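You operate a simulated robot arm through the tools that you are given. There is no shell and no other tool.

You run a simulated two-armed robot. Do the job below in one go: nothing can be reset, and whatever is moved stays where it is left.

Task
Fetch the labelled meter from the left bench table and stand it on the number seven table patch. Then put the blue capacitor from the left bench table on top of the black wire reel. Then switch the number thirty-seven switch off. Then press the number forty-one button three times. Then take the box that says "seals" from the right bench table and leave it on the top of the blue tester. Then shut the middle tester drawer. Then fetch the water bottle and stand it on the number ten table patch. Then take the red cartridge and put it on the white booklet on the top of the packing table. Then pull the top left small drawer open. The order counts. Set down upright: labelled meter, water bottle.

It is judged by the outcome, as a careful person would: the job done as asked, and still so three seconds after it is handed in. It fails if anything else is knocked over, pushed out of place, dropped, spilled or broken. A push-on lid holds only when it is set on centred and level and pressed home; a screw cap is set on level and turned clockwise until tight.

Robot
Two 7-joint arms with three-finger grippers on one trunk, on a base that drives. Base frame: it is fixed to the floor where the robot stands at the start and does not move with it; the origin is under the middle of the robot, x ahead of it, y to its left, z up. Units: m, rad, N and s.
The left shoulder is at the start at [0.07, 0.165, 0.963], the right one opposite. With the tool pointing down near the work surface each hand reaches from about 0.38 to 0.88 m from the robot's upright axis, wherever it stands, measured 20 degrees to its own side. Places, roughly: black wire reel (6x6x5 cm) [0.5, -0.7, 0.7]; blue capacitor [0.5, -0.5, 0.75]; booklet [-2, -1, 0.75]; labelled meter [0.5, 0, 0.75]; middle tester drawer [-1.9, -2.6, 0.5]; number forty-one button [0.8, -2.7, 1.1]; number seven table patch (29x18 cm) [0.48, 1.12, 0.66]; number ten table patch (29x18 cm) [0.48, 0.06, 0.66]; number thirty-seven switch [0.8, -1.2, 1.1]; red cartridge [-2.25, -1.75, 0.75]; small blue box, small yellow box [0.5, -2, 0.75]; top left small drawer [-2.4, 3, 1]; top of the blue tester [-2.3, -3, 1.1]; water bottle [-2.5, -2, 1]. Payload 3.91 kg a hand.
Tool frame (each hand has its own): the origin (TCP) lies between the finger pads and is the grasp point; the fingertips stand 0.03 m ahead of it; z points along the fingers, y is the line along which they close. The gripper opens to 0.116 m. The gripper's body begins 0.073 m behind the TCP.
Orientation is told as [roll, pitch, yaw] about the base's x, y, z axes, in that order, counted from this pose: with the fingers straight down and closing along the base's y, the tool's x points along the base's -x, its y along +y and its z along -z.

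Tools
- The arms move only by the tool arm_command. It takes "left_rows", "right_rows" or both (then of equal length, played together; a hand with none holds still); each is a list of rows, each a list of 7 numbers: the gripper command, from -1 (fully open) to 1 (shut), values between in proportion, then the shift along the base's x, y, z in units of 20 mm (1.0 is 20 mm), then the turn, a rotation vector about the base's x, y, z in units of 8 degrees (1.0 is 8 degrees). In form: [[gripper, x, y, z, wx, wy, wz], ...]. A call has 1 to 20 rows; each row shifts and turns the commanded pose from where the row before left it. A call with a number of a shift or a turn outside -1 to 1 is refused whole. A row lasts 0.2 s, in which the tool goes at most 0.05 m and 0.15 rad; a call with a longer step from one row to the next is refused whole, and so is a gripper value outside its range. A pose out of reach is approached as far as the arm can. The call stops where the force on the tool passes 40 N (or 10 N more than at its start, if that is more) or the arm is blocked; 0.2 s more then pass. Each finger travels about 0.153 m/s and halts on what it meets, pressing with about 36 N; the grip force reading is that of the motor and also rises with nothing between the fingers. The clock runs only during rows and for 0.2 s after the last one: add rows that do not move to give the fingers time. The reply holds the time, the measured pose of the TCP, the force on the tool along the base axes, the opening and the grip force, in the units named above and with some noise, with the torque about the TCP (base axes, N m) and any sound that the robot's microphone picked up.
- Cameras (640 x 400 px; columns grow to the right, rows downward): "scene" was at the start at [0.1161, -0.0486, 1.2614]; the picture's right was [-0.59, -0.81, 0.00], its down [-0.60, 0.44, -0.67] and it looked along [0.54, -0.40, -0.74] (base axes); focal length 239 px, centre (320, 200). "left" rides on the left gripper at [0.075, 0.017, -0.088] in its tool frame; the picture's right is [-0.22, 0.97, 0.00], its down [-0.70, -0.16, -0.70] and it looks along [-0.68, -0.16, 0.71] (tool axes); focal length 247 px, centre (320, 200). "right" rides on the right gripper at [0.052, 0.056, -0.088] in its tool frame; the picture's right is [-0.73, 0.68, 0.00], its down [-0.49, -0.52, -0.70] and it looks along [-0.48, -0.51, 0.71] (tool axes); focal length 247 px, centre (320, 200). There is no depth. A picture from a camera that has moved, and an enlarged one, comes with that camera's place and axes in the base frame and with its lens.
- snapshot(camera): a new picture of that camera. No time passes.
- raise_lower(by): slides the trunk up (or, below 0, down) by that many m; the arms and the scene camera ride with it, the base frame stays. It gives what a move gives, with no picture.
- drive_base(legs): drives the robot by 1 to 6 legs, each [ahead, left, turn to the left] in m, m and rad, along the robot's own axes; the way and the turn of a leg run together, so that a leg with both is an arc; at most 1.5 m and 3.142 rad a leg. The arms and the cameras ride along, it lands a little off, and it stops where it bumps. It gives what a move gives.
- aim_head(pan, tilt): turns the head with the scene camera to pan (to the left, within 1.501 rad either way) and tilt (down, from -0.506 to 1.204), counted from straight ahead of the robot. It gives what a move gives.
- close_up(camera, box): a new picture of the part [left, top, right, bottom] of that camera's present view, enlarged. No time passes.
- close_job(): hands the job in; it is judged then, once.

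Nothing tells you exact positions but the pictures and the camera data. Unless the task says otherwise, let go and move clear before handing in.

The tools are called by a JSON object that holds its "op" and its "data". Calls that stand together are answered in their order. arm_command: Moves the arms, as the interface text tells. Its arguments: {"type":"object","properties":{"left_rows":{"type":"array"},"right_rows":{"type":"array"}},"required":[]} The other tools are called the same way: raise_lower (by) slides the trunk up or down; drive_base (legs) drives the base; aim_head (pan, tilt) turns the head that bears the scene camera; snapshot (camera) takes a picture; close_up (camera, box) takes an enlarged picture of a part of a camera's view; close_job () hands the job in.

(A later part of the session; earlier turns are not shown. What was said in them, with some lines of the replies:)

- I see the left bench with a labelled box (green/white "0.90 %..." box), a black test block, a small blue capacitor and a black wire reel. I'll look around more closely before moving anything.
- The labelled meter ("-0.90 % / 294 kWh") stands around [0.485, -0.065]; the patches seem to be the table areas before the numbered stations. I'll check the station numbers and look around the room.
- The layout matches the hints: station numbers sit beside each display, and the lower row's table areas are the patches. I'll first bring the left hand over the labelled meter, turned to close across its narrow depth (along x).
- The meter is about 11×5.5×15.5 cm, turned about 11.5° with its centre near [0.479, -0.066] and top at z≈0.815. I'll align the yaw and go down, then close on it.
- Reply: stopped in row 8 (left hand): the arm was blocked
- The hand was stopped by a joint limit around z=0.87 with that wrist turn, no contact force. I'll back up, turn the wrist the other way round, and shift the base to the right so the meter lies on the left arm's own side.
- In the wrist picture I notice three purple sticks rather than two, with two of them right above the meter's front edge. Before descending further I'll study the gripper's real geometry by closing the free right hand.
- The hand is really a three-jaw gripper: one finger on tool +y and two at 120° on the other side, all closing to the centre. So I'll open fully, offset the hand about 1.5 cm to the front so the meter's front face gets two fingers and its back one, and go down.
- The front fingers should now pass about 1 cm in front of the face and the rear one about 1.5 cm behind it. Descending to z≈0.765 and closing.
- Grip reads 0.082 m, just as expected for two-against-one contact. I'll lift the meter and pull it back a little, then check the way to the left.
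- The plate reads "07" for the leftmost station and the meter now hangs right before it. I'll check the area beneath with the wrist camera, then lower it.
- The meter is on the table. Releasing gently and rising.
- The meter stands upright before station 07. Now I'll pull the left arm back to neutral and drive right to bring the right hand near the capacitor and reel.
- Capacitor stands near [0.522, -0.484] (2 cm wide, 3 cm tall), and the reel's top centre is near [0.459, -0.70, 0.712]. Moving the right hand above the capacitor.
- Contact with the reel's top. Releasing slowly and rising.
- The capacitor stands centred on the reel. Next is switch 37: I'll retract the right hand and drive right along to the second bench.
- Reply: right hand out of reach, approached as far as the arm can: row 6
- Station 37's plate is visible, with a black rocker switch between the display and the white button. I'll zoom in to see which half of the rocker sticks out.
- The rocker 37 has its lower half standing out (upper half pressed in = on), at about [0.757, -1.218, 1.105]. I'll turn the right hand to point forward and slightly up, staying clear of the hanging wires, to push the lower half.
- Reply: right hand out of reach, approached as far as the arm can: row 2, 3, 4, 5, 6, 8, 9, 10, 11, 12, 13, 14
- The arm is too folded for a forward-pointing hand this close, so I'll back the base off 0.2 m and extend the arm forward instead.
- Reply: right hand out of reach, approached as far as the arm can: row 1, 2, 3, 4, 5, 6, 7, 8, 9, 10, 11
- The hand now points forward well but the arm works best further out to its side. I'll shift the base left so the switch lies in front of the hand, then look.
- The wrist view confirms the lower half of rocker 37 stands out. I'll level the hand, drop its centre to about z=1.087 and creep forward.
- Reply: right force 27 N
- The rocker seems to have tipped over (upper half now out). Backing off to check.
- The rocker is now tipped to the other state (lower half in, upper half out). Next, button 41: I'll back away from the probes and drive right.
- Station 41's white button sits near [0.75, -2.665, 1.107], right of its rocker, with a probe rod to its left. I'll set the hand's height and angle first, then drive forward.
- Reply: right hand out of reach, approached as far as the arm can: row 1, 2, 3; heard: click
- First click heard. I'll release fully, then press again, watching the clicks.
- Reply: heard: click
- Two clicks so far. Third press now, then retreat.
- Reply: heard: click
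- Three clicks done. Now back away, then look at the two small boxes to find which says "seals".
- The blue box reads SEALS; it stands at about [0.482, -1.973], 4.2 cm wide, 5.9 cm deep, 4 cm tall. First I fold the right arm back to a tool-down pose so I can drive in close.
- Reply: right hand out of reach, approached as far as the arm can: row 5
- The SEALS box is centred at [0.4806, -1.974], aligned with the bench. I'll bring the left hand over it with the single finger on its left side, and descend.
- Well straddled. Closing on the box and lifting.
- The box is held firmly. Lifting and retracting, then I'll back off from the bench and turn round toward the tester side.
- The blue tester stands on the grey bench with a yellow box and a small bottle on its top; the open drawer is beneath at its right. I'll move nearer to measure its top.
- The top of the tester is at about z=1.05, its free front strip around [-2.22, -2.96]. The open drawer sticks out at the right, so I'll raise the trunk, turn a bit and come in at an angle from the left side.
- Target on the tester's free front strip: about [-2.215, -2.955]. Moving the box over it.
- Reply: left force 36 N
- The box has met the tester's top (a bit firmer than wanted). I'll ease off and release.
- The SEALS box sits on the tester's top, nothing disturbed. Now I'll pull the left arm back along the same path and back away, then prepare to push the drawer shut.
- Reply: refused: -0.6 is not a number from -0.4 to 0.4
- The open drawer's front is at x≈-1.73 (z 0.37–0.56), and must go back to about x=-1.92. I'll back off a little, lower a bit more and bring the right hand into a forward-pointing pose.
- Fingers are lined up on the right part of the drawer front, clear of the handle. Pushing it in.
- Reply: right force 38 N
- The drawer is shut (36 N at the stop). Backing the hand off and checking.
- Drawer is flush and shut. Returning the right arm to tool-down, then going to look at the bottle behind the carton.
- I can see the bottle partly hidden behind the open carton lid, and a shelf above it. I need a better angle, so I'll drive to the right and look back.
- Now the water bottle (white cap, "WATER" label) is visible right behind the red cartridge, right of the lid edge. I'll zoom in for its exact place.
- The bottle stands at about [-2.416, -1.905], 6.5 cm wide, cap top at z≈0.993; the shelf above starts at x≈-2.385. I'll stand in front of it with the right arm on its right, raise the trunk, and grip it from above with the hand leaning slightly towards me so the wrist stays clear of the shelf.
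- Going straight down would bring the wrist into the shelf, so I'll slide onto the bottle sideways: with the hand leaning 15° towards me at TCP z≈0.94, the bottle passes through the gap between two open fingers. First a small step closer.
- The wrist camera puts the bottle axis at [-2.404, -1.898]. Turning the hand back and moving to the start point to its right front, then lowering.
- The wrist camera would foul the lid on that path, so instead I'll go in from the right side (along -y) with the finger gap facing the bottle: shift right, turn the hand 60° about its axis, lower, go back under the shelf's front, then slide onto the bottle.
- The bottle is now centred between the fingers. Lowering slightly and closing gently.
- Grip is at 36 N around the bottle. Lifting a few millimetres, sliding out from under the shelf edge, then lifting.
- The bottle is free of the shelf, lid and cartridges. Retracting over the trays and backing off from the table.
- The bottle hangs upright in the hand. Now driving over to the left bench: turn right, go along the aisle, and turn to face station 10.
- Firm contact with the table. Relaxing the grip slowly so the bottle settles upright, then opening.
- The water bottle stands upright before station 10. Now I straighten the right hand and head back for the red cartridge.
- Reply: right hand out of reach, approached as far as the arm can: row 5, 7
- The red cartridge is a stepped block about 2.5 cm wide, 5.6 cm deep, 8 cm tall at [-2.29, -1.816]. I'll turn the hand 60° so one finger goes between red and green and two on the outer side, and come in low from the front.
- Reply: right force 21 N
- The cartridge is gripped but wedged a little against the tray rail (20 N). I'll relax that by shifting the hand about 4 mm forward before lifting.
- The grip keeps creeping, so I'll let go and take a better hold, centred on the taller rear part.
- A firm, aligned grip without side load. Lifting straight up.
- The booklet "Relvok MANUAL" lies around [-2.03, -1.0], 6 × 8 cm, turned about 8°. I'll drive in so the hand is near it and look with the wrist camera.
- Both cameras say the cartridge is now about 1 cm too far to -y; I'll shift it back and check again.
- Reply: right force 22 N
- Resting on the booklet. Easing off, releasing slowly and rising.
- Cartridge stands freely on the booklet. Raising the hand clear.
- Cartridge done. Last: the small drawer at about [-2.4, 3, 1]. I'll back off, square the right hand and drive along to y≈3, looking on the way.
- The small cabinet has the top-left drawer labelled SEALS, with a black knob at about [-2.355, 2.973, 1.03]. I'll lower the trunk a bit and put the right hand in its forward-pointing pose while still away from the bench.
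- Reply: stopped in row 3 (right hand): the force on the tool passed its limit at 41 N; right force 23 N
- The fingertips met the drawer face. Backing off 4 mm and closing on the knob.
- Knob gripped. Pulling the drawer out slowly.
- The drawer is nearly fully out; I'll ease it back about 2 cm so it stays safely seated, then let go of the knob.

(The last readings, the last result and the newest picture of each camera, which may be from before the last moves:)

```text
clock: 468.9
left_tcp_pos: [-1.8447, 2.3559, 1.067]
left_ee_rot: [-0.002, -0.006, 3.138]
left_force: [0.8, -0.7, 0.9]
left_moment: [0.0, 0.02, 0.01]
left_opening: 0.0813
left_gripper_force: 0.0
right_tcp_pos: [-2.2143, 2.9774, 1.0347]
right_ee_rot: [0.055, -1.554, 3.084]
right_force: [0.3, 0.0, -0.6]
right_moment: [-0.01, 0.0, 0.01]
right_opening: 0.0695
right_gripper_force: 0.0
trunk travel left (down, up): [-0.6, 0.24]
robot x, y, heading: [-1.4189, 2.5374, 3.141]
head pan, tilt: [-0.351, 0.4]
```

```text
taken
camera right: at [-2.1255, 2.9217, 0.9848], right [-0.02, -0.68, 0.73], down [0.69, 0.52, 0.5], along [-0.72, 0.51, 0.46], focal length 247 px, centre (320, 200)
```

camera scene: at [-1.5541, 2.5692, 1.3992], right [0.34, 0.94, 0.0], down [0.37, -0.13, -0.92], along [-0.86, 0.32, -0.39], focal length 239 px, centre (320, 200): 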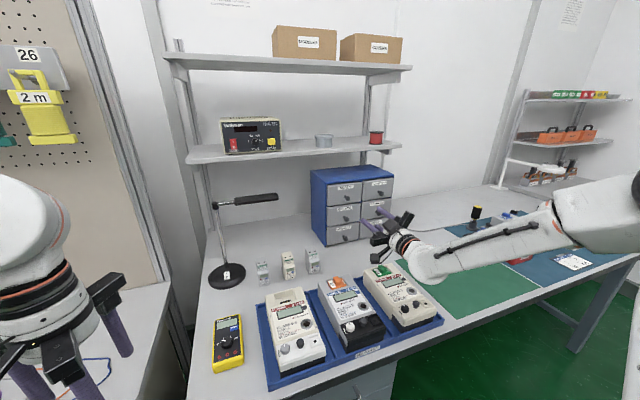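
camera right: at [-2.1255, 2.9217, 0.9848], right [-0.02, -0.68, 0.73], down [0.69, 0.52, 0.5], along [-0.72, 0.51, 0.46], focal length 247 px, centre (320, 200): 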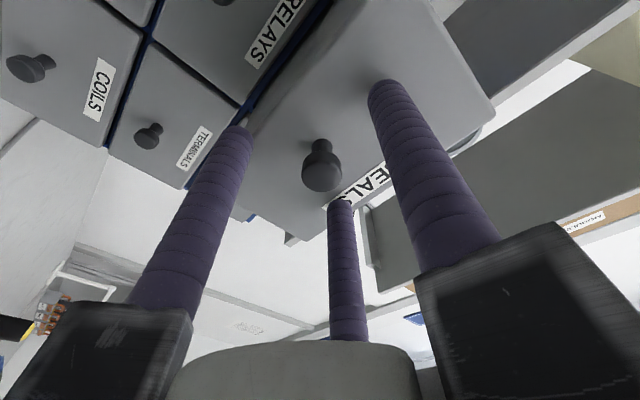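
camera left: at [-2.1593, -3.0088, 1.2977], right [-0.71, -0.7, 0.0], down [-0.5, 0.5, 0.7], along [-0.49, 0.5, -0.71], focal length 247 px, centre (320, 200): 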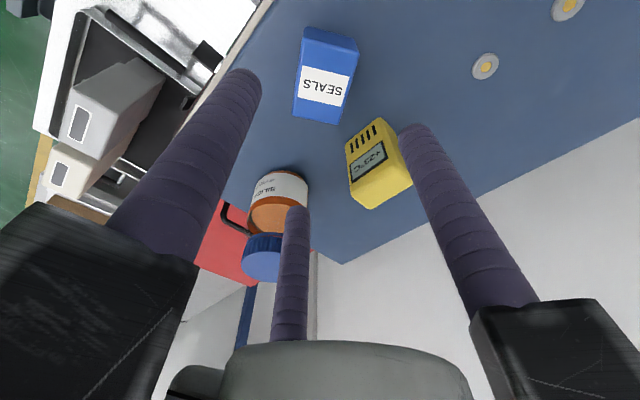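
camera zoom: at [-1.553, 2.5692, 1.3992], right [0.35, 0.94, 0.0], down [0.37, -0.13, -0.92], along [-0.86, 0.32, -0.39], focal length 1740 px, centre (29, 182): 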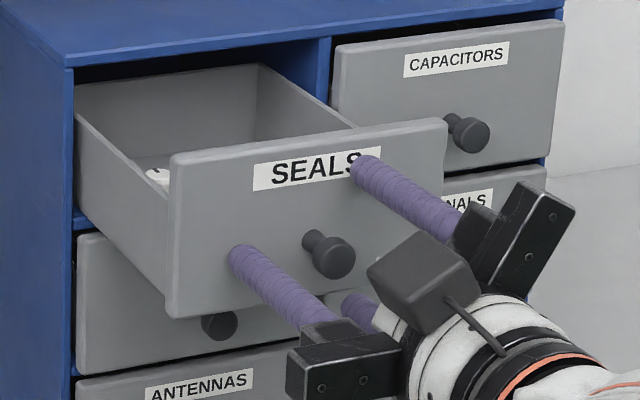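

{"op": "arm_command", "data": {"right_rows": [[-0.2, 0.4, 0, 0, 0, 0, 0], [-0.2, 0.8, 0, 0, 0, 0, 0], [-0.2, 1, 0, 0, 0, 0, 0], [-0.2, 1, 0, 0, 0, 0, 0], [-0.2, 1, 0, 0, 0, 0, 0], [-0.2, 1, 0, 0, 0, 0, 0]]}}

{"op": "close_up", "data": {"camera": "scene", "box": [290, 140, 430, 250]}}

{"op": "drive_base", "data": {"legs": [[-0.5, 0, 0]]}}

{"op": "snapshot", "data": {"camera": "scene"}}

```text
clock: 470.3
left_tcp_pos: [-1.8445, 2.3544, 1.0683]
left_ee_rot: [-0.004, -0.007, 3.136]
left_force: [0.2, -0.2, -0.2]
left_moment: [0.01, 0.02, -0.01]
left_opening: 0.0811
left_gripper_force: 0.1
right_tcp_pos: [-2.1108, 2.9767, 1.0355]
right_ee_rot: [0.065, -1.554, 3.075]
right_force: [0.4, -0.4, 0.7]
right_moment: [-0.02, 0.0, -0.03]
right_opening: 0.0695
right_gripper_force: 0.1
trunk travel left (down, up): [-0.6, 0.24]
robot x, y, heading: [-1.4189, 2.5389, 3.141]
head pan, tilt: [-0.351, 0.4]
```

```text
3.64 times, centred on (360, 195) of scene
camera zoom: at [-1.5522, 2.5691, 1.3994], right [0.35, 0.94, 0.0], down [0.36, -0.13, -0.92], along [-0.86, 0.32, -0.39], focal length 870 px, centre (174, 218)
```

zoom: 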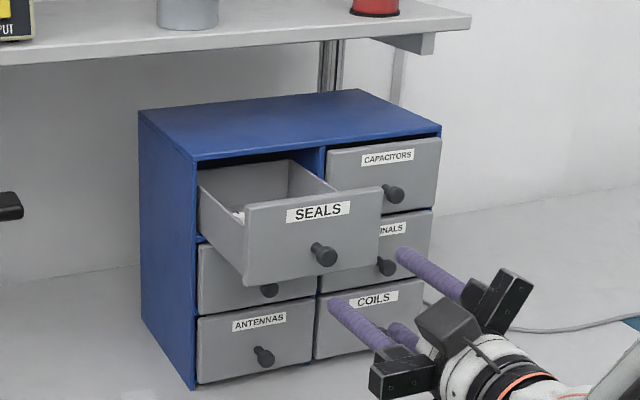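

```text
clock: 473.3
left_tcp_pos: [-1.3439, 2.3546, 1.0673]
left_ee_rot: [-0.004, -0.006, 3.133]
left_force: [-0.1, 0.1, -0.3]
left_moment: [0.0, 0.03, 0.03]
left_opening: 0.0813
left_gripper_force: 0.0
right_tcp_pos: [-1.6053, 2.9793, 1.0348]
right_ee_rot: [0.056, -1.553, 3.075]
right_force: [0.9, -0.1, -0.6]
right_moment: [-0.05, -0.03, 0.0]
right_opening: 0.0696
right_gripper_force: 0.0
trunk travel left (down, up): [-0.6, 0.24]
robot x, y, heading: [-0.9153, 2.5324, 3.134]
head pan, tilt: [-0.351, 0.4]
```

```text
taken
camera scene: at [-1.0497, 2.5672, 1.3993], right [0.35, 0.94, 0.0], down [0.36, -0.14, -0.92], along [-0.86, 0.32, -0.39], focal length 239 px, centre (320, 200)
```

scene: 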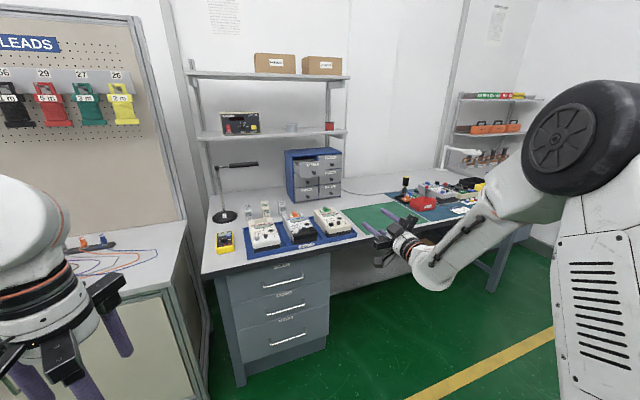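

The drawer stands open and both hands are clear: all nine steps were done in order, and each result looked right when I checked it. Handing in.

{"op": "close_job", "data": {}}

```text
The job is handed in.
```

I did all nine steps in the order you gave and handed the job in. I checked each result by camera as I finished it. I did not go back to re-check the earlier ones before handing in, and the hand-in reply gave no verdict.

1. **Labelled meter:** standing upright on the number seven patch, before station 07.
2. **Blue capacitor:** standing centred on top of the black wire reel.
3. **Number thirty-seven switch:** I pressed the half of the rocker that stuck out, and it flipped over. There is no on/off marking and its display did not change, so I am taking "off" to be the opposite of how I found it.
4. **Number forty-one button:** pressed three times, with one click heard each time.
5. **Box that says "seals":** on the free front part of the blue tester's top. The thermometer and the silica gel bottle there were left as they stood.
6. **Middle tester drawer:** pushed shut to its stop, flush with the others.
7. **Water bottle:** standing upright on the number ten patch.
8. **Red cartridge:** standing on the white booklet. My first grip turned the cartridge in its tray and pressed it against the rail with about 20 N. I let go and took a better hold, and the tray did not appear to move.
9. **Top left small drawer (labelled SEALS):** open about 12 cm. I had it nearly all the way out, so I eased it back about 2 cm to keep it seated. My fingertips bumped its front at 41 N beforehand, but the cabinet did not move.

The robot is backed off, with both hands empty.
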